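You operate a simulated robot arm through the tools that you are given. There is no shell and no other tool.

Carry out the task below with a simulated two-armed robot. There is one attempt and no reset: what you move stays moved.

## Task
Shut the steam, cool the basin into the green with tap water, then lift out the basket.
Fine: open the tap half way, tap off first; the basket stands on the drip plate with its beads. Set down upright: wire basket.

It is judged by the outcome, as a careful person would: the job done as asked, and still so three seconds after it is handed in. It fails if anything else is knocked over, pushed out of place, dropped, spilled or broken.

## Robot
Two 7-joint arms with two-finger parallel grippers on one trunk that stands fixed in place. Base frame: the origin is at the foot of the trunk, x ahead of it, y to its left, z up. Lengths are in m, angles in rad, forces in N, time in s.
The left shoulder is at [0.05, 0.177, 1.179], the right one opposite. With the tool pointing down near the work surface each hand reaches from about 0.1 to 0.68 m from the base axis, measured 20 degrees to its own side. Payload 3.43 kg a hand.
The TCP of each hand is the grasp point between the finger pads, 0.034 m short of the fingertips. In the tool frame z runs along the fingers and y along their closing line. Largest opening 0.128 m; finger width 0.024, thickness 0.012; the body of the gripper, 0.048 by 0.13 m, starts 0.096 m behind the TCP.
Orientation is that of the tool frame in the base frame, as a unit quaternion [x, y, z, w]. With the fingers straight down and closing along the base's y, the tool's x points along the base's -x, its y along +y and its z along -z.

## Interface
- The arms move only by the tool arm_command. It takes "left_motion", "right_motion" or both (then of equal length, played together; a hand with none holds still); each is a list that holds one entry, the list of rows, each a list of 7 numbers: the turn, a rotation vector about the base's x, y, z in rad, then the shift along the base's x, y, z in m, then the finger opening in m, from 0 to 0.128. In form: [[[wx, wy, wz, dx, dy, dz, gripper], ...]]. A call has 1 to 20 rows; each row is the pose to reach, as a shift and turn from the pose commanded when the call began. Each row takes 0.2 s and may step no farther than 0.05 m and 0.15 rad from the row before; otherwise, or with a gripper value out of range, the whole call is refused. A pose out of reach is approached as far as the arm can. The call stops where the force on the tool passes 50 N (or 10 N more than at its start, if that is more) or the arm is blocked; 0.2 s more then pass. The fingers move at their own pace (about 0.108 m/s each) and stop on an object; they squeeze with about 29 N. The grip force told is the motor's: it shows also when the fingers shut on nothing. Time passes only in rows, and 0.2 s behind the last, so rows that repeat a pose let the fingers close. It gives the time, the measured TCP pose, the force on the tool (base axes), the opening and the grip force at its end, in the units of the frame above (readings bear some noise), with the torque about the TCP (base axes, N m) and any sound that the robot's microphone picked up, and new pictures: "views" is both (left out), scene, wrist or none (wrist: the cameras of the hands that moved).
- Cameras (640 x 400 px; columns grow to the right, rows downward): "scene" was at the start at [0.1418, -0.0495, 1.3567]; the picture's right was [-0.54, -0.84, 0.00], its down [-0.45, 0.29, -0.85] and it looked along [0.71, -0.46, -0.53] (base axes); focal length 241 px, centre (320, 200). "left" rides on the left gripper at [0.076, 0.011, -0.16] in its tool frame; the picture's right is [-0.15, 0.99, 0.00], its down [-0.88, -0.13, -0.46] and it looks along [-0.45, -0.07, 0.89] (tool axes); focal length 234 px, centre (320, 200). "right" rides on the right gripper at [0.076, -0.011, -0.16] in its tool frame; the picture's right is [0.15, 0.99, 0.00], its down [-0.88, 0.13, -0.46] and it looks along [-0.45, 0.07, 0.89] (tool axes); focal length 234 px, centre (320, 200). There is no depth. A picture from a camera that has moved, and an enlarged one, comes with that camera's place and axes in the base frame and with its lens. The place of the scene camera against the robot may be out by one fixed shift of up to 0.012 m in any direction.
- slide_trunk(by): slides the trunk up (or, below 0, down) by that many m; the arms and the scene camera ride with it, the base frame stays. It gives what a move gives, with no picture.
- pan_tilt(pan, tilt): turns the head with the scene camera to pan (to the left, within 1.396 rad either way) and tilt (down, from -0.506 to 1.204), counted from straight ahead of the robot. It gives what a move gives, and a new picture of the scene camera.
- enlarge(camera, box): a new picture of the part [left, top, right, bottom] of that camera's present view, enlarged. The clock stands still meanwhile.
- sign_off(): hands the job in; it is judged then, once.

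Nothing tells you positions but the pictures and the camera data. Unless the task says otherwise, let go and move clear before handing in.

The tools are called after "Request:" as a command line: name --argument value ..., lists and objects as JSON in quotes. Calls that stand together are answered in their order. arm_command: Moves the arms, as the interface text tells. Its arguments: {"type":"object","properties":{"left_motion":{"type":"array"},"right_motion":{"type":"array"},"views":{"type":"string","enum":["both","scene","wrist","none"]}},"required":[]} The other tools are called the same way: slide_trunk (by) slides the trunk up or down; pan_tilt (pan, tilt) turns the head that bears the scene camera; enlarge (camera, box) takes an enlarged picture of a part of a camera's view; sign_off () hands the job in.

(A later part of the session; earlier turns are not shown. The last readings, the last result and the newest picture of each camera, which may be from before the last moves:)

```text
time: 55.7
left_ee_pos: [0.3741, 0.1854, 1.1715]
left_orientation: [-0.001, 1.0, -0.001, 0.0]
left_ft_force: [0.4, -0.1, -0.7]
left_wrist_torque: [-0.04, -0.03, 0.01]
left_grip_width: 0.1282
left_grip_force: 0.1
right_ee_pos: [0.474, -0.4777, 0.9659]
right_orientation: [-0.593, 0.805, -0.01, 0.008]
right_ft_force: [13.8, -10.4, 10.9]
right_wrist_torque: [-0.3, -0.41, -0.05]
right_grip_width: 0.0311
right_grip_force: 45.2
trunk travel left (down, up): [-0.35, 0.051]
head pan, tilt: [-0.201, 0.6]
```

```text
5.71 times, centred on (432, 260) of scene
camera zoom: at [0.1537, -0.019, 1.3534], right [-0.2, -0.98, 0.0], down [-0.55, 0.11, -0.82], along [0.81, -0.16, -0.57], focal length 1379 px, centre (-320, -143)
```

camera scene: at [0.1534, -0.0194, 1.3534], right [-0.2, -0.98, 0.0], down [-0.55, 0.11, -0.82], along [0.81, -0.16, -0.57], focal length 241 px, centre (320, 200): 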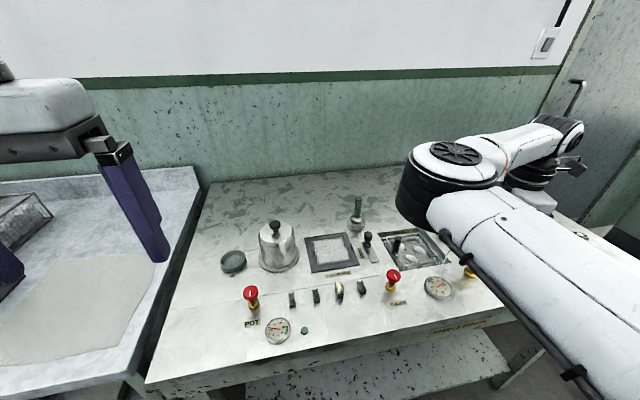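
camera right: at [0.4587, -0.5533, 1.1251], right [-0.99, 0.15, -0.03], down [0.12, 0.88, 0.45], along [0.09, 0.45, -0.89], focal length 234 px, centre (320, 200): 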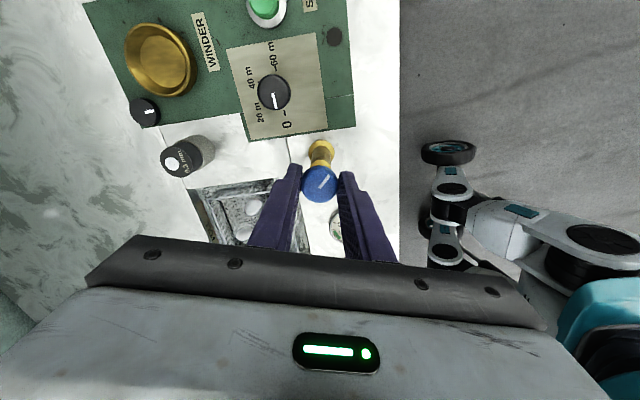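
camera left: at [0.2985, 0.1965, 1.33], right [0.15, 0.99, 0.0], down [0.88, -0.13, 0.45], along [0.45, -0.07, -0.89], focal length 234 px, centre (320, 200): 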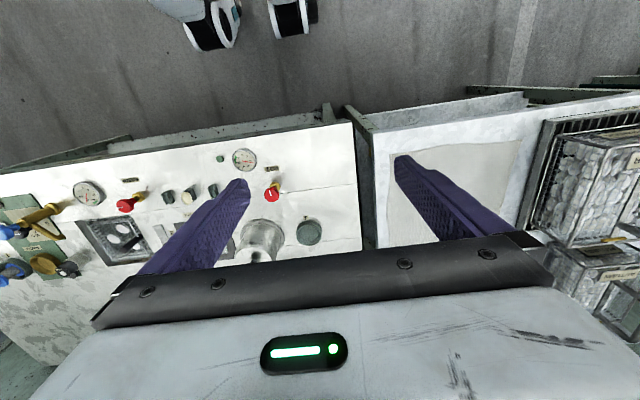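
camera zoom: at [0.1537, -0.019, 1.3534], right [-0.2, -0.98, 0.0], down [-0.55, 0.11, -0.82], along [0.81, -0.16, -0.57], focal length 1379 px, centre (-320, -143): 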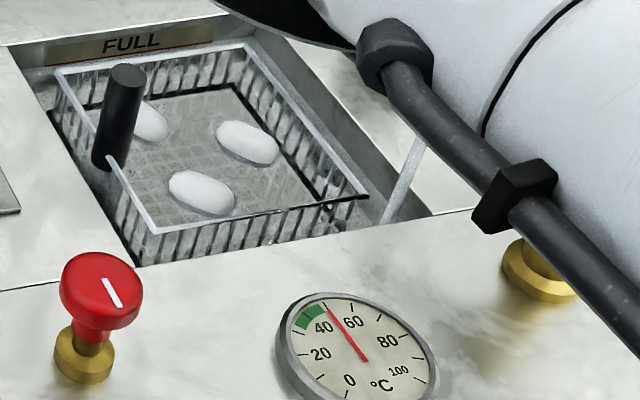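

About 50 now.

Request:
arm_command --right_motion '[[[0, 0, 0, 0, 0, 0, 0.02], [0, 0, 0, 0, 0, 0, 0.02], [0, 0, 0, 0, 0, 0, 0.02], [0, 0, 0, 0, 0, 0, 0.02], [0, 0, 0, 0, 0, 0, 0.02], [0, 0, 0, 0, 0, 0, 0.02], [0, 0, 0, 0, 0, 0, 0.02], [0, 0, 0, 0, 0, 0, 0.02], [0, 0, 0, 0, 0, 0, 0.02], [0, 0, 0, 0, 0, 0, 0.02], [0, 0, 0, 0, 0, 0, 0.02], [0, 0, 0, 0, 0, 0, 0.02], [0, 0, 0, 0, 0, 0, 0.02], [0, 0, 0, 0, 0, 0, 0.02], [0, 0, 0, 0, 0, 0, 0.02], [0, 0, 0, 0, 0, 0, 0.02], [0, 0, 0, 0, 0, 0, 0.02], [0, 0, 0, 0, 0, 0, 0.02], [0, 0, 0, 0, 0, 0, 0.02]]]' --views "none"

Request:
enlarge --camera "scene" --box '[400, 250, 480, 300]'

Request:
enlarge --camera "scene" --box '[376, 225, 456, 275]'

```text
time: 59.7
left_ee_pos: [0.3729, 0.1841, 1.1704]
left_orientation: [-0.001, 1.0, -0.001, 0.0]
left_ft_force: [0.0, 0.4, 0.0]
left_wrist_torque: [-0.03, 0.04, -0.02]
left_grip_width: 0.1278
left_grip_force: 0.0
right_ee_pos: [0.4743, -0.4789, 0.9649]
right_orientation: [-0.593, 0.805, -0.009, 0.007]
right_ft_force: [13.5, -10.3, 12.7]
right_wrist_torque: [-0.27, -0.45, -0.04]
right_grip_width: 0.0314
right_grip_force: 45.0
trunk travel left (down, up): [-0.35, 0.051]
head pan, tilt: [-0.201, 0.6]
```

```text
8.00 times, centred on (440, 275) of scene
camera zoom: at [0.1537, -0.0191, 1.3534], right [-0.2, -0.98, 0.0], down [-0.55, 0.11, -0.82], along [0.81, -0.16, -0.57], focal length 1931 px, centre (-640, -400)
```

zoom: 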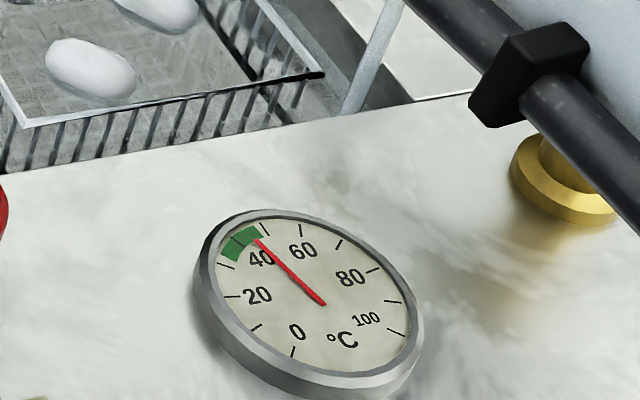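

```text
8.00 times, centred on (416, 250) of scene
camera zoom: at [0.1537, -0.0191, 1.3534], right [-0.2, -0.98, 0.0], down [-0.55, 0.11, -0.82], along [0.81, -0.16, -0.57], focal length 1931 px, centre (-448, -200)
```

zoom: 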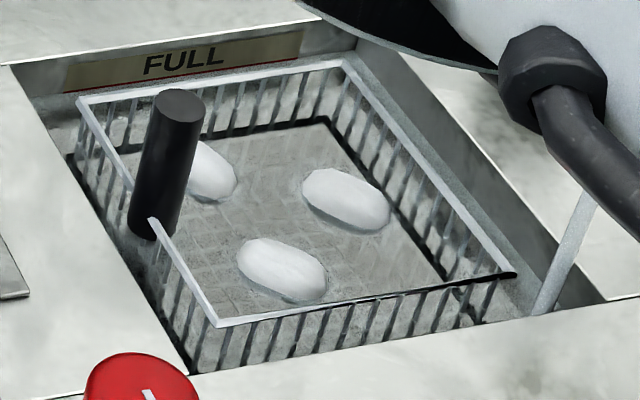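

The needle is at the top edge of the green. I'll wait about 3.5 s more, then close the tap clockwise.

Request:
arm_command --right_motion '[[[0, 0, 0, 0, 0, 0, 0.02], [0, 0, 0, 0, 0, 0, 0.02], [0, 0, 0, 0, 0, 0, 0.02], [0, 0, 0, 0, 0, 0, 0.02], [0, 0, 0, 0, 0, 0, 0.02], [0, 0, 0, 0, 0, 0, 0.02], [0, 0, 0, 0, 0, 0, 0.02], [0, 0, 0, 0, 0, 0, 0.02], [0, 0, 0, 0, 0, 0, 0.02], [0, 0, 0, 0, 0, 0, 0.02], [0, 0, 0, 0, 0, 0, 0.02], [0, 0, 0, 0, 0, 0, 0.02], [0, 0, 0, 0, 0, 0, 0.02], [0, 0, 0, 0, 0, 0, 0.02]]]' --views "none"

Request:
enlarge --camera "scene" --box '[400, 250, 480, 300]'

```text
time: 62.7
left_ee_pos: [0.3722, 0.186, 1.1713]
left_orientation: [0.0, 1.0, 0.0, 0.0]
left_ft_force: [0.1, 0.3, 0.9]
left_wrist_torque: [0.01, 0.0, -0.04]
left_grip_width: 0.128
left_grip_force: 0.0
right_ee_pos: [0.4734, -0.478, 0.966]
right_orientation: [-0.593, 0.805, -0.011, 0.007]
right_ft_force: [13.6, -9.8, 10.9]
right_wrist_torque: [-0.31, -0.42, -0.02]
right_grip_width: 0.0313
right_grip_force: 44.9
trunk travel left (down, up): [-0.35, 0.051]
head pan, tilt: [-0.201, 0.6]
```

```text
8.00 times, centred on (440, 275) of scene
camera zoom: at [0.1538, -0.0191, 1.3534], right [-0.2, -0.98, 0.0], down [-0.55, 0.11, -0.82], along [0.81, -0.16, -0.57], focal length 1931 px, centre (-640, -400)
```

zoom: 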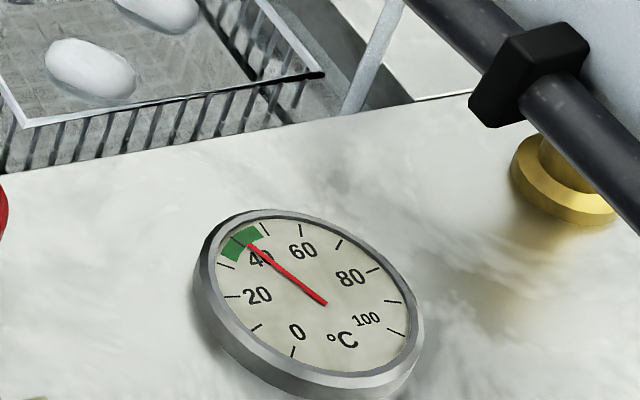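

It reads about 43, inside the green, so I'll close the tap now and nudge it to its stop.

Request:
arm_command --right_motion '[[[0, 0, -0.14, 0, 0, 0, 0.02], [0, 0, -0.28, 0, 0, 0, 0.02], [0, 0, -0.42, 0, 0, 0, 0.02], [0, 0, -0.56, 0, 0, 0, 0.02], [0, 0, -0.7, 0, 0, 0, 0.02], [0, 0, -0.82, 0, 0, 0, 0.02], [0, 0, -0.9, 0, 0, 0, 0.02]]]'

Request:
enlarge --camera "scene" --box '[376, 225, 488, 295]'

Request:
enlarge --camera "right" --box '[240, 120, 400, 220]'

```text
time: 64.3
left_ee_pos: [0.3724, 0.1847, 1.1711]
left_orientation: [-0.001, 1.0, -0.001, 0.0]
left_ft_force: [0.8, 1.0, 0.1]
left_wrist_torque: [0.0, 0.0, 0.03]
left_grip_width: 0.128
left_grip_force: 0.1
right_ee_pos: [0.4719, -0.4733, 0.965]
right_orientation: [-0.184, 0.983, -0.009, 0.002]
right_ft_force: [-0.3, 1.2, 5.8]
right_wrist_torque: [0.09, -0.09, 0.74]
right_grip_width: 0.0316
right_grip_force: 44.7
trunk travel left (down, up): [-0.35, 0.051]
head pan, tilt: [-0.201, 0.6]
camera scene: at [0.1526, -0.0183, 1.3535], right [-0.2, -0.98, 0.0], down [-0.55, 0.11, -0.83], along [0.81, -0.17, -0.56], focal length 241 px, centre (320, 200)
camera right: at [0.4042, -0.5114, 1.1246], right [-0.49, 0.87, -0.02], down [0.77, 0.45, 0.45], along [0.4, 0.21, -0.89], focal length 234 px, centre (320, 200)
```

scene: 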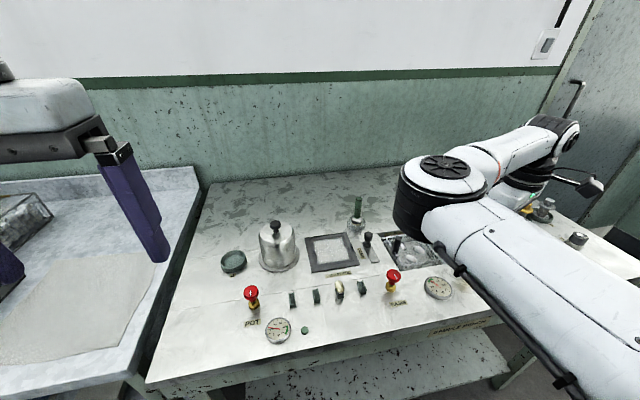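
right: 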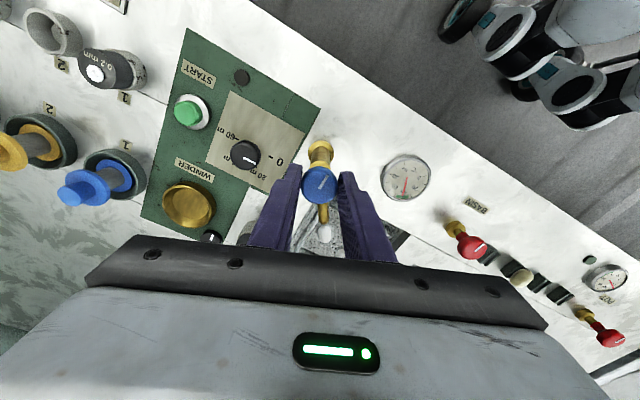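

```text
5.71 times, centred on (432, 260) of scene
camera zoom: at [0.1526, -0.0183, 1.3535], right [-0.2, -0.98, 0.0], down [-0.55, 0.11, -0.83], along [0.81, -0.17, -0.56], focal length 1379 px, centre (-320, -143)
```

zoom: 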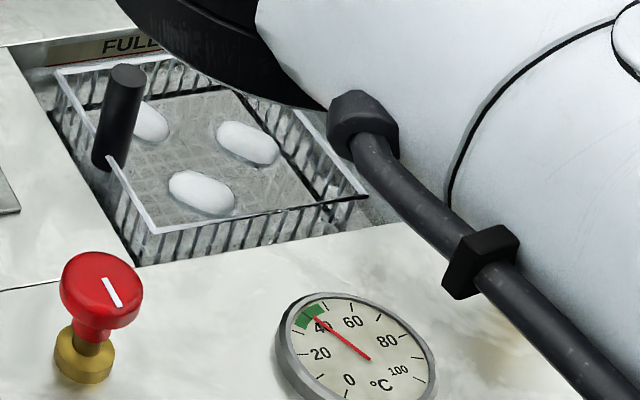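

```text
4.00 times, centred on (320, 170) of right
camera zoom: at [0.4042, -0.5114, 1.1246], right [-0.49, 0.87, -0.02], down [0.77, 0.45, 0.45], along [0.4, 0.21, -0.89], focal length 937 px, centre (320, 320)
```

zoom: 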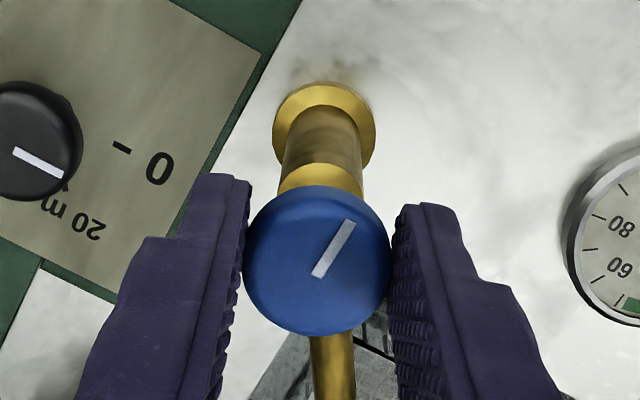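

The tap is at its stop with the stream gone, and the gauge sits at about 41, in the green. Next I'll release the tap, rise clear and go over the basket handle near (0.585, -0.327).

Request:
arm_command --right_motion '[[[0, 0, 0, 0, 0, 0, 0.06], [0, 0, 0, 0, 0, 0, 0.06], [0, 0, 0, 0, 0, 0.035, 0.06], [0, 0, 0, 0, 0, 0.07, 0.06], [0, 0, -0.1, 0.03, 0.03, 0.075, 0.06], [0, 0, -0.2, 0.06, 0.065, 0.075, 0.06], [0, 0, -0.3, 0.085, 0.1, 0.075, 0.06], [0, 0, -0.37, 0.105, 0.13, 0.07, 0.055], [0, 0, -0.37, 0.113, 0.147, 0.06, 0.055], [0, 0, -0.37, 0.113, 0.147, 0.05, 0.055], [0, 0, -0.37, 0.113, 0.147, 0.05, 0.055]]]'

Request:
enlarge --camera "scene" --box '[376, 220, 504, 300]'

```text
time: 66.7
left_ee_pos: [0.3717, 0.1845, 1.1722]
left_orientation: [-0.001, 1.0, -0.001, 0.0]
left_ft_force: [-0.2, -0.5, -0.5]
left_wrist_torque: [0.01, 0.01, 0.0]
left_grip_width: 0.1277
left_grip_force: 0.0
right_ee_pos: [0.5841, -0.3291, 1.0157]
right_orientation: [-0.001, 1.0, -0.012, 0.001]
right_ft_force: [0.1, -0.3, -0.5]
right_wrist_torque: [-0.01, 0.01, -0.02]
right_grip_width: 0.0552
right_grip_force: 0.1
trunk travel left (down, up): [-0.35, 0.051]
head pan, tilt: [-0.201, 0.6]
camera scene: at [0.1532, -0.0188, 1.3534], right [-0.2, -0.98, 0.0], down [-0.55, 0.11, -0.83], along [0.81, -0.16, -0.56], focal length 241 px, centre (320, 200)
camera right: at [0.5102, -0.3378, 1.1744], right [-0.15, 0.99, -0.02], down [0.88, 0.14, 0.45], along [0.45, 0.05, -0.89], focal length 234 px, centre (320, 200)
```

scene: 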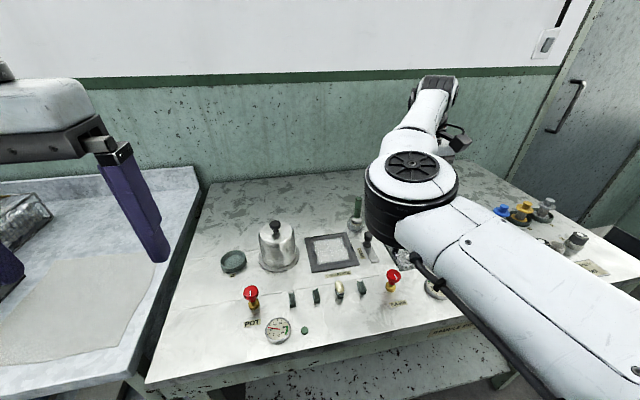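
right: 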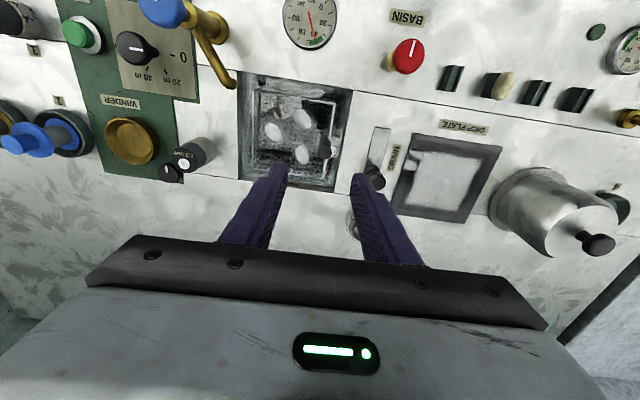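

```text
5.00 times, centred on (440, 260) of scene
camera zoom: at [0.1532, -0.0188, 1.3534], right [-0.2, -0.98, 0.0], down [-0.55, 0.11, -0.83], along [0.81, -0.16, -0.56], focal length 1207 px, centre (-280, -100)
```

zoom: 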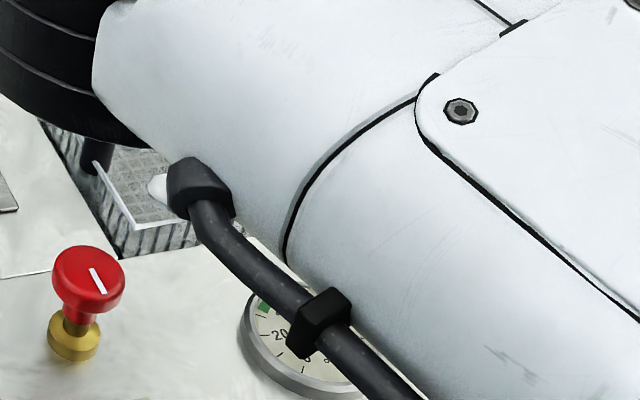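

The elbow has gone left again, so I'll rehearse the path to the drip plate empty-handed before gripping the basket.

Request:
arm_command --right_motion '[[[0, 0, 0, 0.005, 0.03, 0.015, 0.055], [0, 0, 0, 0.01, 0.065, 0.02, 0.055], [0, 0, 0, 0.015, 0.1, 0.02, 0.055], [0, 0, 0, 0.02, 0.135, 0.02, 0.055], [0, 0, 0, 0.025, 0.17, 0.02, 0.055], [0, 0, 0, 0.025, 0.2, 0.02, 0.055], [0, 0, 0, 0.025, 0.23, 0.02, 0.055], [0, 0, 0, 0.025, 0.23, 0.02, 0.055]]]'

```text
time: 68.5
left_ee_pos: [0.3729, 0.1842, 1.1719]
left_orientation: [0.0, 1.0, -0.001, 0.0]
left_ft_force: [1.0, -0.1, 0.2]
left_wrist_torque: [0.02, 0.01, 0.01]
left_grip_width: 0.1278
left_grip_force: 0.0
right_ee_pos: [0.6183, -0.1687, 1.0399]
right_orientation: [0.013, 1.0, -0.011, 0.003]
right_ft_force: [-0.2, 0.1, 0.6]
right_wrist_torque: [0.02, 0.01, 0.01]
right_grip_width: 0.0552
right_grip_force: 0.0
right hand out of reach, approached as far as the arm can: row 4, 5, 6, 7, 8
trunk travel left (down, up): [-0.35, 0.051]
head pan, tilt: [-0.201, 0.6]
camera scene: at [0.1532, -0.0189, 1.3534], right [-0.2, -0.98, 0.0], down [-0.55, 0.11, -0.83], along [0.81, -0.16, -0.56], focal length 241 px, centre (320, 200)
camera right: at [0.5425, -0.174, 1.1973], right [-0.12, 0.99, -0.02], down [0.88, 0.12, 0.46], along [0.46, 0.04, -0.89], focal length 234 px, centre (320, 200)
```

scene: 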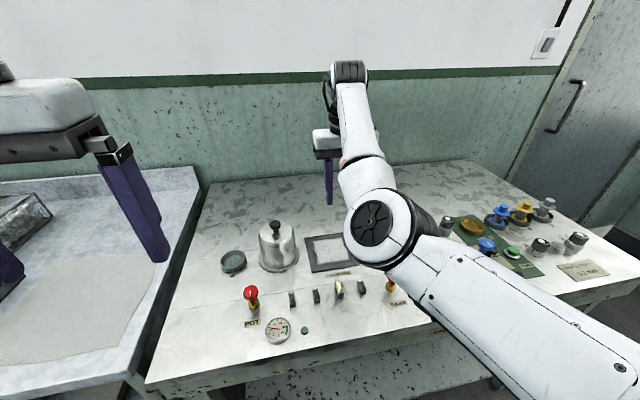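
right: 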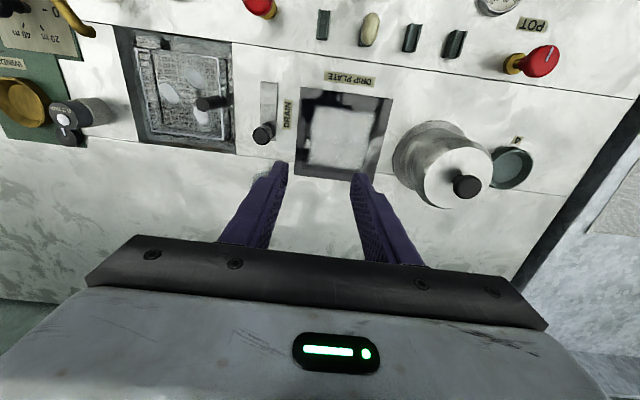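

The plate is centred near (0.615, -0.141), with outer size about 0.12 m. I'll get a close view of the basket from here.

Request:
enlarge --camera "right" --box '[100, 15, 292, 135]'

Request:
enlarge --camera "right" --box '[280, 70, 408, 190]'

```text
3.33 times, centred on (196, 75) of right
camera zoom: at [0.5425, -0.174, 1.1973], right [-0.12, 0.99, -0.02], down [0.88, 0.12, 0.46], along [0.46, 0.04, -0.89], focal length 781 px, centre (733, 617)
```

zoom: 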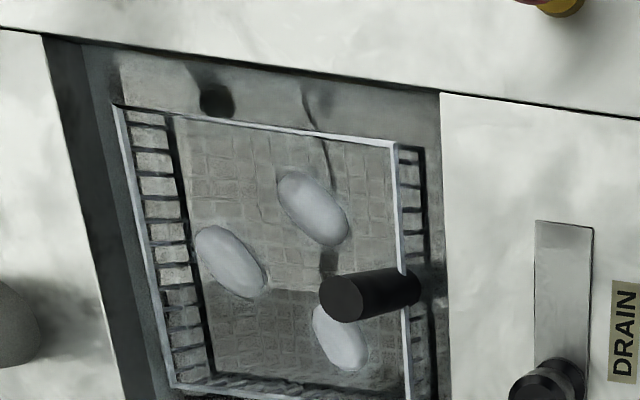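

```text
3.33 times, centred on (344, 130) of right
camera zoom: at [0.5425, -0.174, 1.1973], right [-0.12, 0.99, -0.02], down [0.88, 0.12, 0.46], along [0.46, 0.04, -0.89], focal length 781 px, centre (240, 433)
```

zoom: 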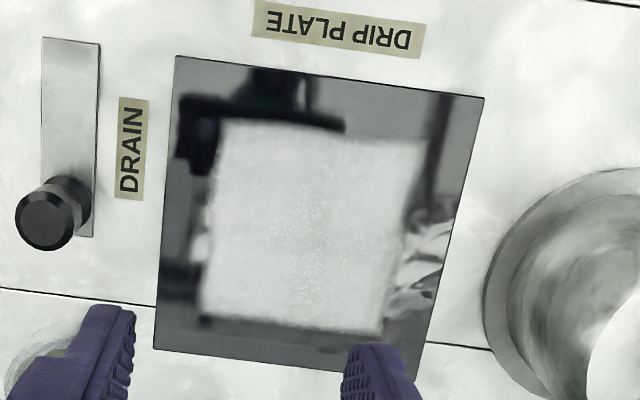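

The basket is about 0.11 m square, centred near (0.591, -0.373), with its handle on the +y rim at about (0.589, -0.32). On the plate, the lidded pot would crowd that side, so I plan to set it down turned 90° with the handle towards the robot. First I'll flip the elbow to the right again by stretching with a tilt.

Request:
arm_command --right_motion '[[[0, 0.06, 0, 0.02, 0, 0.03, 0.055], [0, 0.12, 0, 0.045, 0, 0.06, 0.055], [0, 0.18, 0, 0.08, 0, 0.08, 0.055], [0, 0.24, 0, 0.12, 0, 0.09, 0.055], [0, 0.3, 0, 0.15, 0, 0.09, 0.055], [0, 0.3, 0, 0.15, 0, 0.09, 0.055]]]' --views "scene"

```text
time: 69.9
left_ee_pos: [0.3712, 0.1847, 1.1714]
left_orientation: [-0.001, 1.0, 0.0, 0.0]
left_ft_force: [0.1, 0.4, 0.0]
left_wrist_torque: [0.0, 0.01, 0.0]
left_grip_width: 0.1279
left_grip_force: 0.1
right_ee_pos: [0.5679, -0.1991, 1.0903]
right_orientation: [-0.003, 0.989, -0.011, -0.148]
right_ft_force: [-1.0, 0.1, 0.0]
right_wrist_torque: [-0.01, -0.03, -0.01]
right_grip_width: 0.0549
right_grip_force: 0.0
right hand out of reach, approached as far as the arm can: row 1, 2, 3, 4, 5, 6
trunk travel left (down, up): [-0.35, 0.051]
head pan, tilt: [-0.201, 0.6]
camera scene: at [0.153, -0.0193, 1.3534], right [-0.2, -0.98, 0.0], down [-0.55, 0.11, -0.83], along [0.81, -0.16, -0.56], focal length 241 px, centre (320, 200)
```

scene: 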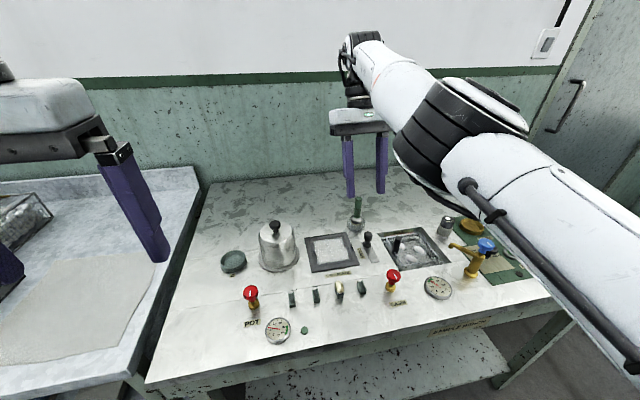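

Request:
arm_command --right_motion '[[[0, -0.09, 0, 0.015, -0.02, -0.01, 0.055], [0, -0.18, 0, 0.03, -0.05, -0.03, 0.055], [0, -0.25, 0, 0.03, -0.08, -0.06, 0.055], [0, -0.297, 0, 0.025, -0.105, -0.08, 0.055], [0, -0.297, 0, 0.021, -0.121, -0.1, 0.055], [0, -0.297, 0, 0.021, -0.121, -0.11, 0.055], [0, -0.297, 0, 0.021, -0.121, -0.11, 0.055]]]'

Request:
enlarge --camera "right" --box '[220, 60, 412, 180]'

Request:
enlarge --camera "scene" --box '[368, 210, 480, 280]'

```text
time: 71.5
left_ee_pos: [0.3708, 0.1849, 1.1713]
left_orientation: [0.0, 1.0, -0.001, 0.0]
left_ft_force: [-0.1, -0.1, -0.7]
left_wrist_torque: [-0.01, 0.03, 0.0]
left_grip_width: 0.128
left_grip_force: 0.0
right_ee_pos: [0.5871, -0.324, 0.9795]
right_orientation: [0.005, 1.0, -0.01, -0.001]
right_ft_force: [-0.1, -0.2, -0.7]
right_wrist_torque: [0.0, 0.03, -0.06]
right_grip_width: 0.055
right_grip_force: 0.1
trunk travel left (down, up): [-0.35, 0.051]
head pan, tilt: [-0.201, 0.6]
camera scene: at [0.1532, -0.0189, 1.3534], right [-0.2, -0.98, 0.0], down [-0.55, 0.11, -0.83], along [0.81, -0.16, -0.56], focal length 241 px, centre (320, 200)
camera right: at [0.5115, -0.3315, 1.1387], right [-0.14, 0.99, -0.02], down [0.88, 0.13, 0.45], along [0.45, 0.04, -0.89], focal length 234 px, centre (320, 200)
```

scene: 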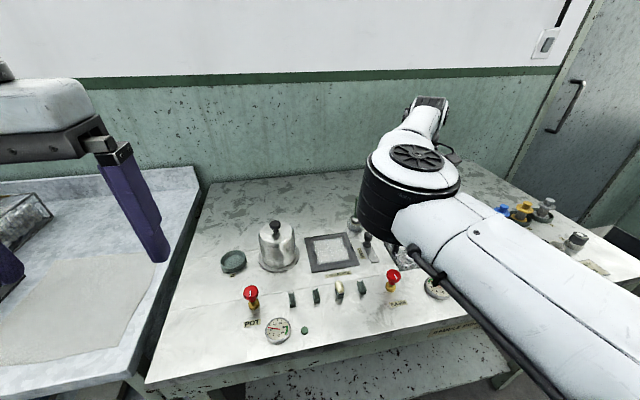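
right: 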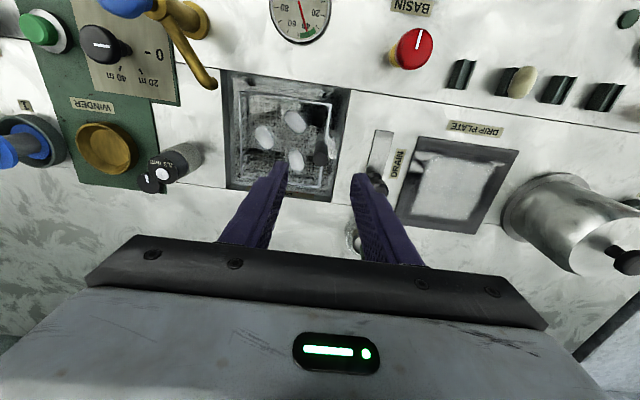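

```text
3.33 times, centred on (316, 120) of right
camera zoom: at [0.5115, -0.3315, 1.1387], right [-0.14, 0.99, -0.02], down [0.88, 0.13, 0.45], along [0.45, 0.04, -0.89], focal length 781 px, centre (333, 467)
```

zoom: 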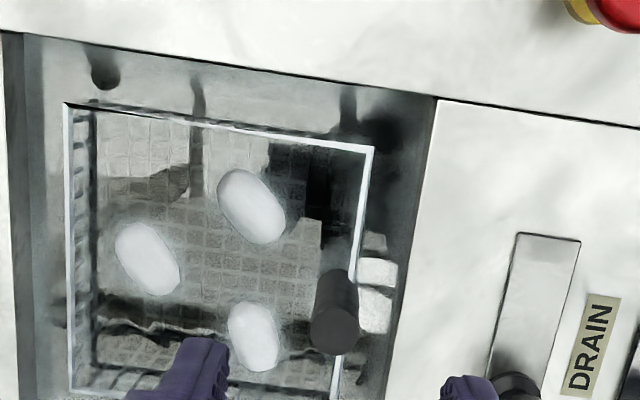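

```text
5.71 times, centred on (424, 245) of scene
camera zoom: at [0.1532, -0.0189, 1.3534], right [-0.2, -0.98, 0.0], down [-0.55, 0.11, -0.83], along [0.81, -0.16, -0.56], focal length 1379 px, centre (-274, -57)
```

zoom: 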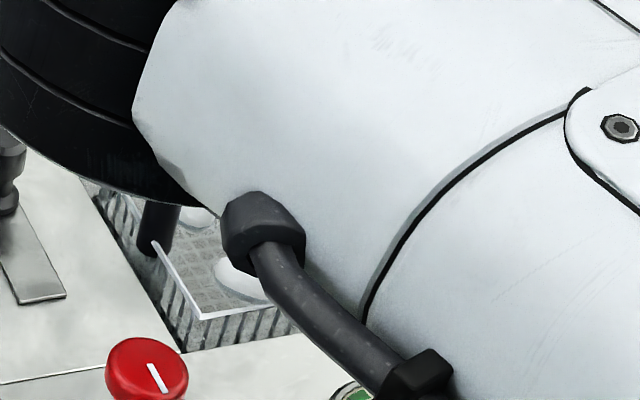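

The hand is above the handle at about (0.587, -0.326). The leftward limit looks like wrist bend with a low elbow, so I'll raise the trunk by 5 cm and rehearse the carry empty.

Request:
slide_trunk --by 0.05

Request:
arm_command --right_motion '[[[0, 0, 0.13, 0, 0.025, -0.01, 0.055], [0, 0, 0.26, -0.003, 0.05, -0.02, 0.055], [0, 0, 0.39, -0.006, 0.075, -0.02, 0.055], [0, 0, 0.52, -0.008, 0.1, -0.02, 0.055], [0, 0, 0.65, -0.01, 0.12, -0.02, 0.055], [0, 0, 0.78, -0.012, 0.14, -0.02, 0.055], [0, 0, 0.91, -0.015, 0.155, -0.02, 0.055], [0, 0, 1.04, -0.018, 0.17, -0.02, 0.055], [0, 0, 1.17, -0.02, 0.18, -0.02, 0.055], [0, 0, 1.3, -0.023, 0.186, -0.02, 0.055], [0, 0, 1.43, -0.026, 0.186, -0.02, 0.055], [0, 0, 1.56, -0.026, 0.186, -0.02, 0.055]]]'

```text
time: 72.4
left_ee_pos: [0.3726, 0.1859, 1.2219]
left_orientation: [-0.001, 1.0, -0.001, 0.0]
left_ft_force: [0.1, 0.0, 0.3]
left_wrist_torque: [0.01, 0.0, 0.01]
left_grip_width: 0.1279
left_grip_force: 0.0
right_ee_pos: [0.587, -0.3236, 1.0283]
right_orientation: [0.004, 1.0, -0.012, -0.001]
right_ft_force: [0.5, -0.4, -0.1]
right_wrist_torque: [0.0, -0.02, 0.01]
right_grip_width: 0.0552
right_grip_force: 0.1
trunk travel left (down, up): [-0.4, 0.001]
head pan, tilt: [-0.201, 0.6]
```

```text
time: 75.0
left_ee_pos: [0.3718, 0.1844, 1.2214]
left_orientation: [-0.001, 1.0, -0.001, 0.0]
left_ft_force: [0.1, -0.2, -0.6]
left_wrist_torque: [-0.03, -0.03, -0.07]
left_grip_width: 0.128
left_grip_force: 0.2
right_ee_pos: [0.6203, -0.1772, 1.0132]
right_orientation: [-0.689, 0.725, -0.002, 0.013]
right_ft_force: [-0.6, 0.1, -0.7]
right_wrist_torque: [0.01, 0.01, -0.03]
right_grip_width: 0.0551
right_grip_force: 0.1
right hand out of reach, approached as far as the arm can: row 5, 6, 7, 8, 9, 10, 11, 12
trunk travel left (down, up): [-0.4, 0.001]
head pan, tilt: [-0.201, 0.6]
camera scene: at [0.1532, -0.0189, 1.4034], right [-0.2, -0.98, 0.0], down [-0.55, 0.11, -0.83], along [0.81, -0.16, -0.56], focal length 241 px, centre (320, 200)
camera right: at [0.6249, -0.256, 1.1705], right [-1.0, -0.1, -0.02], down [-0.1, 0.88, 0.47], along [-0.03, 0.47, -0.88], focal length 234 px, centre (320, 200)
```

scene: 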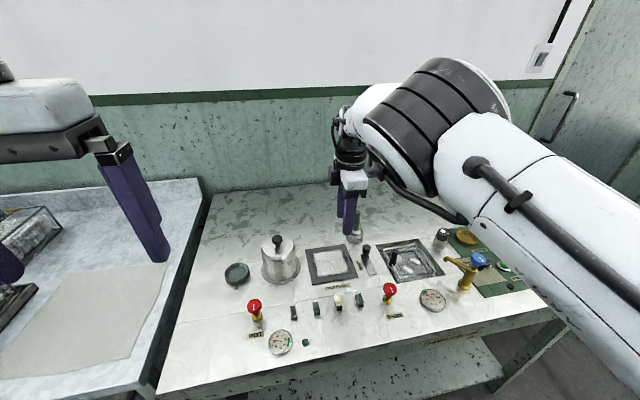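
right: 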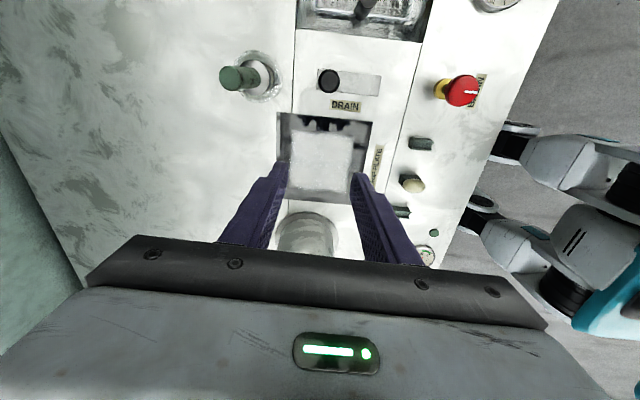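

Both elbow postures reach about (0.62, -0.17). So I'll set the basket down turned 180°, with its handle on the -y side at about (0.616, -0.195), which also keeps clear of the pot. I'll rehearse that placing pose empty.

Request:
arm_command --right_motion '[[[0, 0, 0.13, 0, -0.004, 0.02, 0.055], [0, 0, 0.26, 0, -0.008, 0.03, 0.055], [0, 0, 0.39, 0, -0.012, 0.03, 0.055], [0, 0, 0.52, 0, -0.018, 0.03, 0.055], [0, 0, 0.65, -0.002, -0.018, 0.03, 0.055], [0, 0, 0.78, -0.004, -0.018, 0.03, 0.055], [0, 0, 0.91, -0.004, -0.018, 0.03, 0.055], [0, 0, 1.04, -0.004, -0.018, 0.03, 0.055], [0, 0, 1.17, -0.004, -0.018, 0.03, 0.055], [0, 0, 1.3, -0.004, -0.018, 0.03, 0.055], [0, 0, 1.43, -0.004, -0.018, 0.03, 0.055], [0, 0, 1.56, -0.004, -0.018, 0.03, 0.055], [0, 0, 1.62, -0.004, -0.018, 0, 0.055], [0, 0, 1.62, -0.004, -0.018, -0.03, 0.055], [0, 0, 1.62, -0.004, -0.018, -0.06, 0.055], [0, 0, 1.62, -0.004, -0.018, -0.06, 0.055]]]'

Request:
enlarge --camera "scene" --box '[290, 220, 482, 340]'

```text
time: 78.4
left_ee_pos: [0.3719, 0.1857, 1.2209]
left_orientation: [-0.001, 1.0, 0.0, 0.0]
left_ft_force: [0.1, 0.0, 0.0]
left_wrist_torque: [-0.04, -0.05, 0.01]
left_grip_width: 0.128
left_grip_force: 0.1
right_ee_pos: [0.6155, -0.1881, 0.9557]
right_orientation: [1.0, 0.004, 0.003, -0.016]
right_ft_force: [0.3, 0.1, 0.6]
right_wrist_torque: [0.02, 0.01, -0.01]
right_grip_width: 0.0547
right_grip_force: 0.0
trunk travel left (down, up): [-0.4, 0.001]
head pan, tilt: [-0.201, 0.6]
camera scene: at [0.1529, -0.0188, 1.4035], right [-0.2, -0.98, 0.0], down [-0.55, 0.11, -0.83], along [0.81, -0.16, -0.56], focal length 241 px, centre (320, 200)
camera right: at [0.6913, -0.1832, 1.1147], right [0.15, -0.99, -0.03], down [-0.88, -0.15, 0.44], along [-0.44, -0.04, -0.9], focal length 234 px, centre (320, 200)
```

scene: 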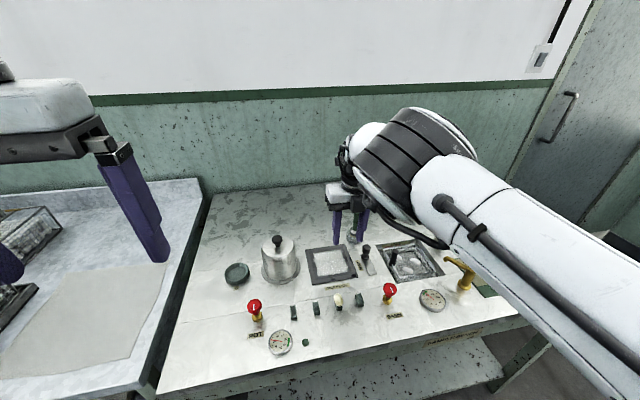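
right: 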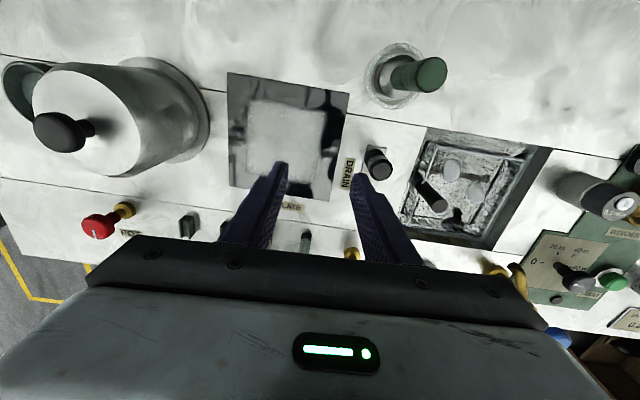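

```text
3.33 times, centred on (386, 280) of scene
camera zoom: at [0.1529, -0.0188, 1.4035], right [-0.2, -0.98, 0.0], down [-0.55, 0.11, -0.83], along [0.81, -0.16, -0.56], focal length 805 px, centre (100, -67)
```

zoom: 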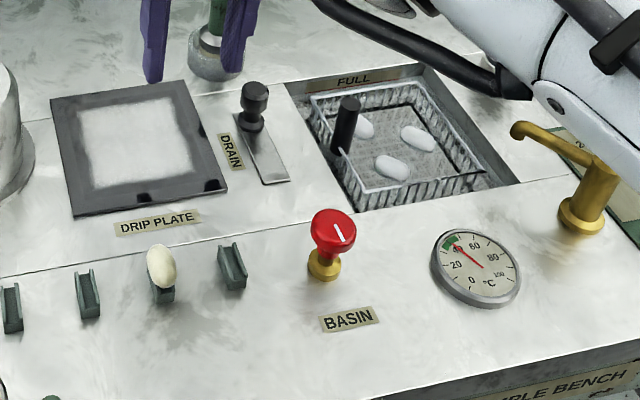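

The placing pose is reachable and the gauge is steady at about 41. The plate centre refines to about (0.621, -0.140), with the table top near z 0.83. Now I'll rise, turn back to yaw 0 and return above the handle.

Request:
arm_command --right_motion '[[[0, 0, 0, 0, 0, 0.045, 0.055], [0, 0, -0.13, 0, -0.01, 0.08, 0.055], [0, 0, -0.26, 0, -0.02, 0.1, 0.055], [0, 0, -0.39, 0, -0.03, 0.1, 0.055], [0, 0, -0.52, -0.002, -0.04, 0.1, 0.055], [0, 0, -0.65, -0.004, -0.05, 0.1, 0.055], [0, 0, -0.78, -0.006, -0.06, 0.1, 0.055], [0, 0, -0.91, -0.008, -0.07, 0.1, 0.055], [0, 0, -1.04, -0.01, -0.08, 0.1, 0.055], [0, 0, -1.17, -0.012, -0.09, 0.1, 0.055], [0, 0, -1.3, -0.014, -0.1, 0.1, 0.055], [0, 0, -1.43, -0.016, -0.11, 0.1, 0.055], [0, 0, -1.56, -0.018, -0.12, 0.1, 0.055]]]' --views "none"

Request:
arm_command --right_motion '[[[0, 0, -0.13, 0, -0.005, 0, 0.055], [0, 0, -0.26, -0.002, -0.01, 0, 0.055], [0, 0, -0.39, -0.004, -0.015, 0, 0.055], [0, 0, -0.52, -0.006, -0.018, 0, 0.055], [0, 0, -0.65, -0.01, -0.018, 0, 0.055], [0, 0, -0.78, -0.01, -0.018, 0, 0.055], [0, 0, -0.91, -0.01, -0.018, 0, 0.055], [0, 0, -1.04, -0.01, -0.018, 0, 0.055], [0, 0, -1.17, -0.01, -0.018, 0, 0.055], [0, 0, -1.3, -0.01, -0.018, -0.03, 0.055], [0, 0, -1.43, -0.01, -0.018, -0.06, 0.055], [0, 0, -1.56, -0.01, -0.018, -0.09, 0.055], [0, 0, -1.58, -0.01, -0.018, -0.11, 0.055], [0, 0, -1.58, -0.01, -0.018, -0.11, 0.055]]]'

Request:
enlarge --camera "right" --box '[220, 60, 412, 180]'

```text
time: 81.2
left_ee_pos: [0.3715, 0.1845, 1.2221]
left_orientation: [0.0, 1.0, -0.001, 0.0]
left_ft_force: [0.3, 0.1, 0.0]
left_wrist_torque: [0.03, 0.03, 0.0]
left_grip_width: 0.128
left_grip_force: 0.0
right_ee_pos: [0.5937, -0.3044, 1.0524]
right_orientation: [0.717, -0.697, 0.007, -0.012]
right_ft_force: [-0.5, 0.7, 0.1]
right_wrist_torque: [0.03, 0.0, 0.02]
right_grip_width: 0.0551
right_grip_force: 0.0
trunk travel left (down, up): [-0.4, 0.001]
head pan, tilt: [-0.201, 0.6]
```

```text
time: 84.2
left_ee_pos: [0.3726, 0.1848, 1.2206]
left_orientation: [-0.002, 1.0, -0.001, -0.001]
left_ft_force: [0.9, 0.1, -0.4]
left_wrist_torque: [-0.02, -0.01, 0.0]
left_grip_width: 0.1279
left_grip_force: 0.2
right_ee_pos: [0.585, -0.3224, 0.943]
right_orientation: [-0.012, 1.0, -0.011, 0.002]
right_ft_force: [-0.2, -0.4, -1.3]
right_wrist_torque: [-0.03, 0.01, -0.03]
right_grip_width: 0.0551
right_grip_force: 0.0
trunk travel left (down, up): [-0.4, 0.001]
head pan, tilt: [-0.201, 0.6]
camera scene: at [0.1531, -0.0189, 1.4035], right [-0.2, -0.98, 0.0], down [-0.55, 0.11, -0.83], along [0.81, -0.16, -0.56], focal length 241 px, centre (320, 200)
camera right: at [0.5095, -0.3314, 1.1014], right [-0.17, 0.99, -0.02], down [0.88, 0.16, 0.46], along [0.45, 0.06, -0.89], focal length 234 px, centre (320, 200)
```

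scene: 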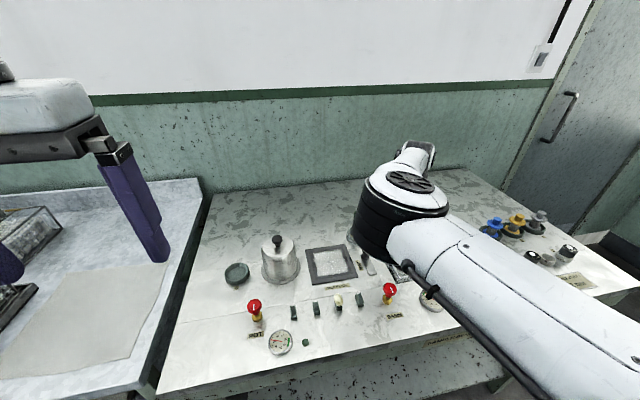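
right: 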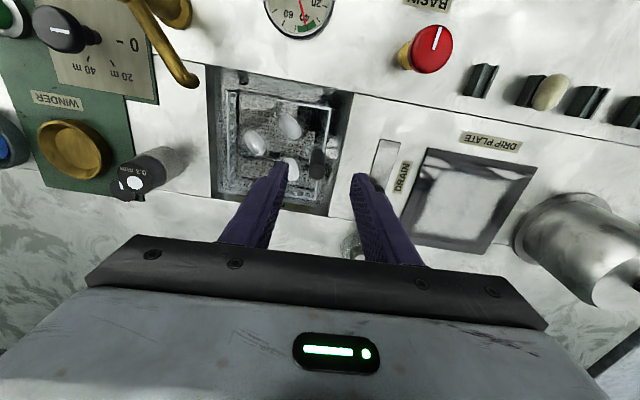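

```text
3.33 times, centred on (316, 120) of right
camera zoom: at [0.5095, -0.3314, 1.1014], right [-0.17, 0.99, -0.02], down [0.88, 0.16, 0.46], along [0.45, 0.06, -0.89], focal length 781 px, centre (333, 467)
```

zoom: 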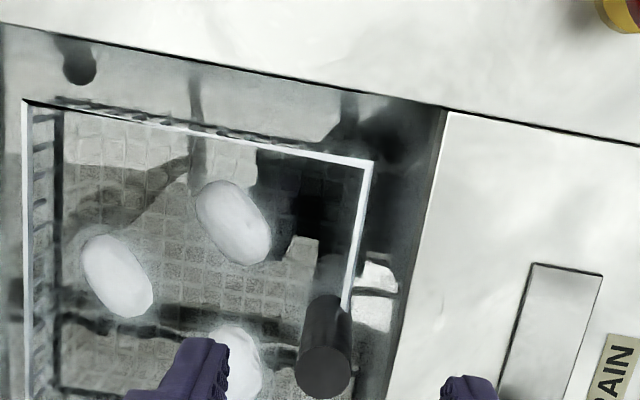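

The elbow stays consistent and the path is clear. The handle top is at about (0.587, -0.325, 0.888), so I'll descend around it.

Request:
arm_command --right_motion '[[[0, 0, 0, 0.002, -0.003, -0.015, 0.055], [0, 0, 0, 0.002, -0.003, -0.03, 0.055], [0, 0, 0, 0.002, -0.003, -0.045, 0.055], [0, 0, 0, 0.002, -0.003, -0.055, 0.055], [0, 0, 0, 0.002, -0.003, -0.055, 0.055]]]'

Request:
enlarge --camera "right" --box '[220, 100, 412, 220]'

```text
time: 85.4
left_ee_pos: [0.3712, 0.1848, 1.221]
left_orientation: [-0.001, 1.0, -0.001, 0.0]
left_ft_force: [0.1, -0.6, 0.2]
left_wrist_torque: [0.04, -0.03, -0.01]
left_grip_width: 0.1278
left_grip_force: 0.1
right_ee_pos: [0.5863, -0.3145, 0.8857]
right_orientation: [-0.02, 1.0, -0.011, 0.0]
right_ft_force: [-0.3, -0.2, 0.8]
right_wrist_torque: [0.02, 0.01, -0.01]
right_grip_width: 0.055
right_grip_force: 0.0
trunk travel left (down, up): [-0.4, 0.001]
head pan, tilt: [-0.201, 0.6]
camera scene: at [0.1532, -0.0188, 1.4034], right [-0.2, -0.98, 0.0], down [-0.55, 0.11, -0.83], along [0.81, -0.16, -0.56], focal length 241 px, centre (320, 200)
camera right: at [0.5126, -0.3257, 1.0448], right [-0.19, 0.98, -0.02], down [0.87, 0.18, 0.45], along [0.45, 0.07, -0.89], focal length 234 px, centre (320, 200)
```

scene: 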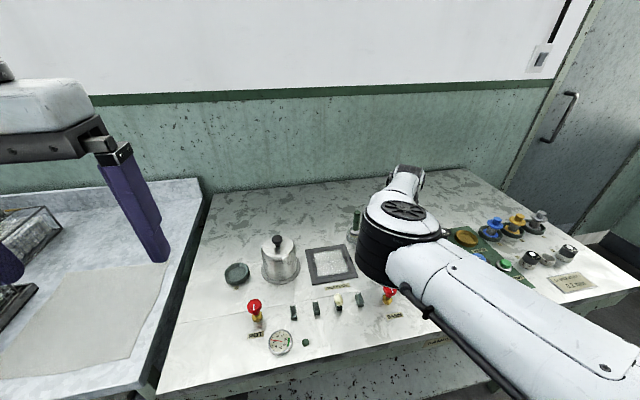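
right: 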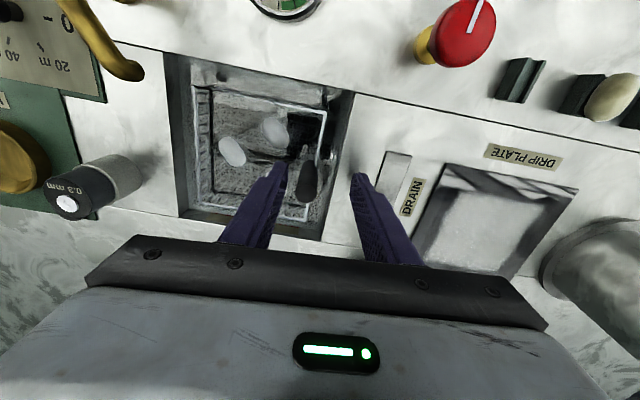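

```text
3.33 times, centred on (316, 160) of right
camera zoom: at [0.5126, -0.3257, 1.0448], right [-0.19, 0.98, -0.02], down [0.87, 0.18, 0.45], along [0.45, 0.07, -0.89], focal length 781 px, centre (333, 333)
```

zoom: 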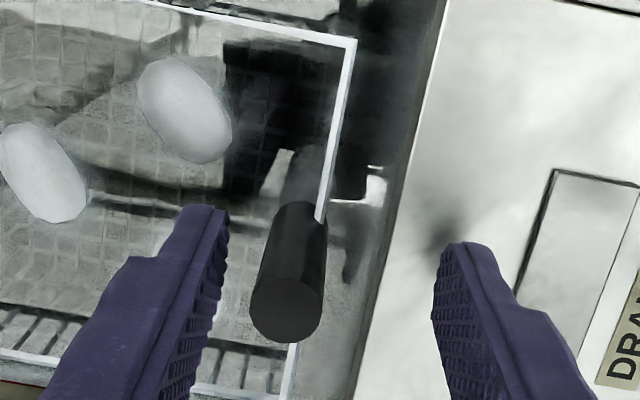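

The hand settled 1 cm to the left of the handle. I'll shift over and then close.

Request:
arm_command --right_motion '[[[0, 0, 0, 0.001, -0.005, 0.001, 0.055], [0, 0, 0, 0.002, -0.01, 0.001, 0.055], [0, 0, 0, 0.002, -0.01, 0.001, 0.055]]]' --views "wrist"

```text
time: 86.2
left_ee_pos: [0.3725, 0.1852, 1.2208]
left_orientation: [-0.001, 1.0, -0.001, 0.0]
left_ft_force: [0.4, 0.3, -0.2]
left_wrist_torque: [0.02, 0.03, 0.02]
left_grip_width: 0.128
left_grip_force: 0.0
right_ee_pos: [0.5883, -0.3255, 0.8864]
right_orientation: [-0.02, 1.0, -0.012, 0.0]
right_ft_force: [-0.2, 0.6, -0.1]
right_wrist_torque: [0.03, -0.01, -0.05]
right_grip_width: 0.055
right_grip_force: 0.0
trunk travel left (down, up): [-0.4, 0.001]
head pan, tilt: [-0.201, 0.6]
camera right: at [0.5143, -0.3365, 1.0458], right [-0.19, 0.98, -0.02], down [0.87, 0.18, 0.45], along [0.45, 0.06, -0.89], focal length 234 px, centre (320, 200)
```

right: 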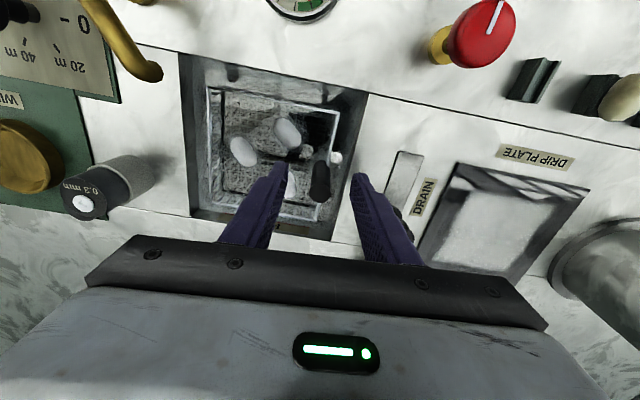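

Centred. I'll close on the handle, slightly lower.

Request:
arm_command --right_motion '[[[0, 0, 0, 0, -0.001, -0.005, 0.055], [0, 0, 0, 0, -0.001, -0.005, 0.03], [0, 0, 0, 0, -0.001, -0.005, 0.005], [0, 0, 0, 0, -0.001, -0.005, 0.005], [0, 0, 0, 0, -0.001, -0.005, 0.005]]]' --views "wrist"

Request:
enlarge --camera "right" --box '[180, 40, 404, 220]'

```text
time: 87.4
left_ee_pos: [0.3715, 0.1859, 1.2204]
left_orientation: [-0.001, 1.0, -0.002, -0.001]
left_ft_force: [0.1, 0.4, -0.2]
left_wrist_torque: [0.03, -0.01, 0.01]
left_grip_width: 0.1283
left_grip_force: 0.0
right_ee_pos: [0.5884, -0.3247, 0.8821]
right_orientation: [-0.021, 1.0, -0.011, 0.001]
right_ft_force: [-0.3, 0.5, 2.9]
right_wrist_torque: [0.14, 0.08, -0.06]
right_grip_width: 0.0161
right_grip_force: 28.8
trunk travel left (down, up): [-0.4, 0.001]
head pan, tilt: [-0.201, 0.6]
camera right: at [0.5142, -0.3373, 1.0413], right [-0.19, 0.98, -0.02], down [0.87, 0.18, 0.45], along [0.45, 0.07, -0.89], focal length 234 px, centre (320, 200)
```

right: 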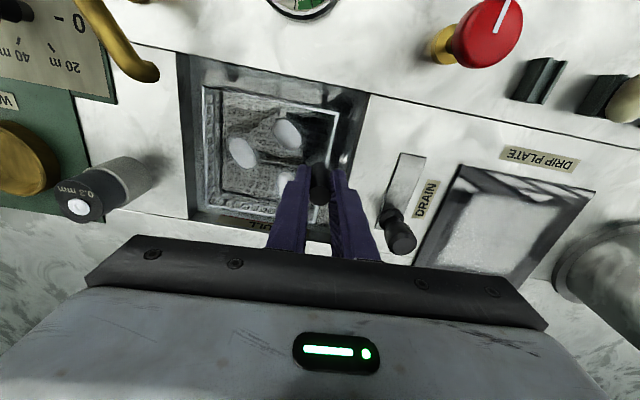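

```text
2.22 times, centred on (292, 130) of right
camera zoom: at [0.5142, -0.3373, 1.0413], right [-0.19, 0.98, -0.02], down [0.87, 0.18, 0.45], along [0.45, 0.07, -0.89], focal length 520 px, centre (382, 356)
```

zoom: 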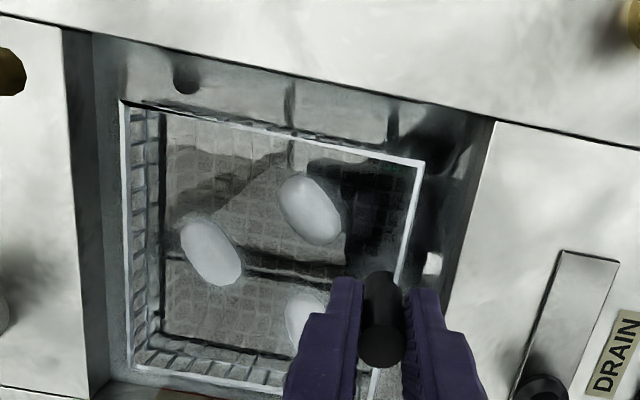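

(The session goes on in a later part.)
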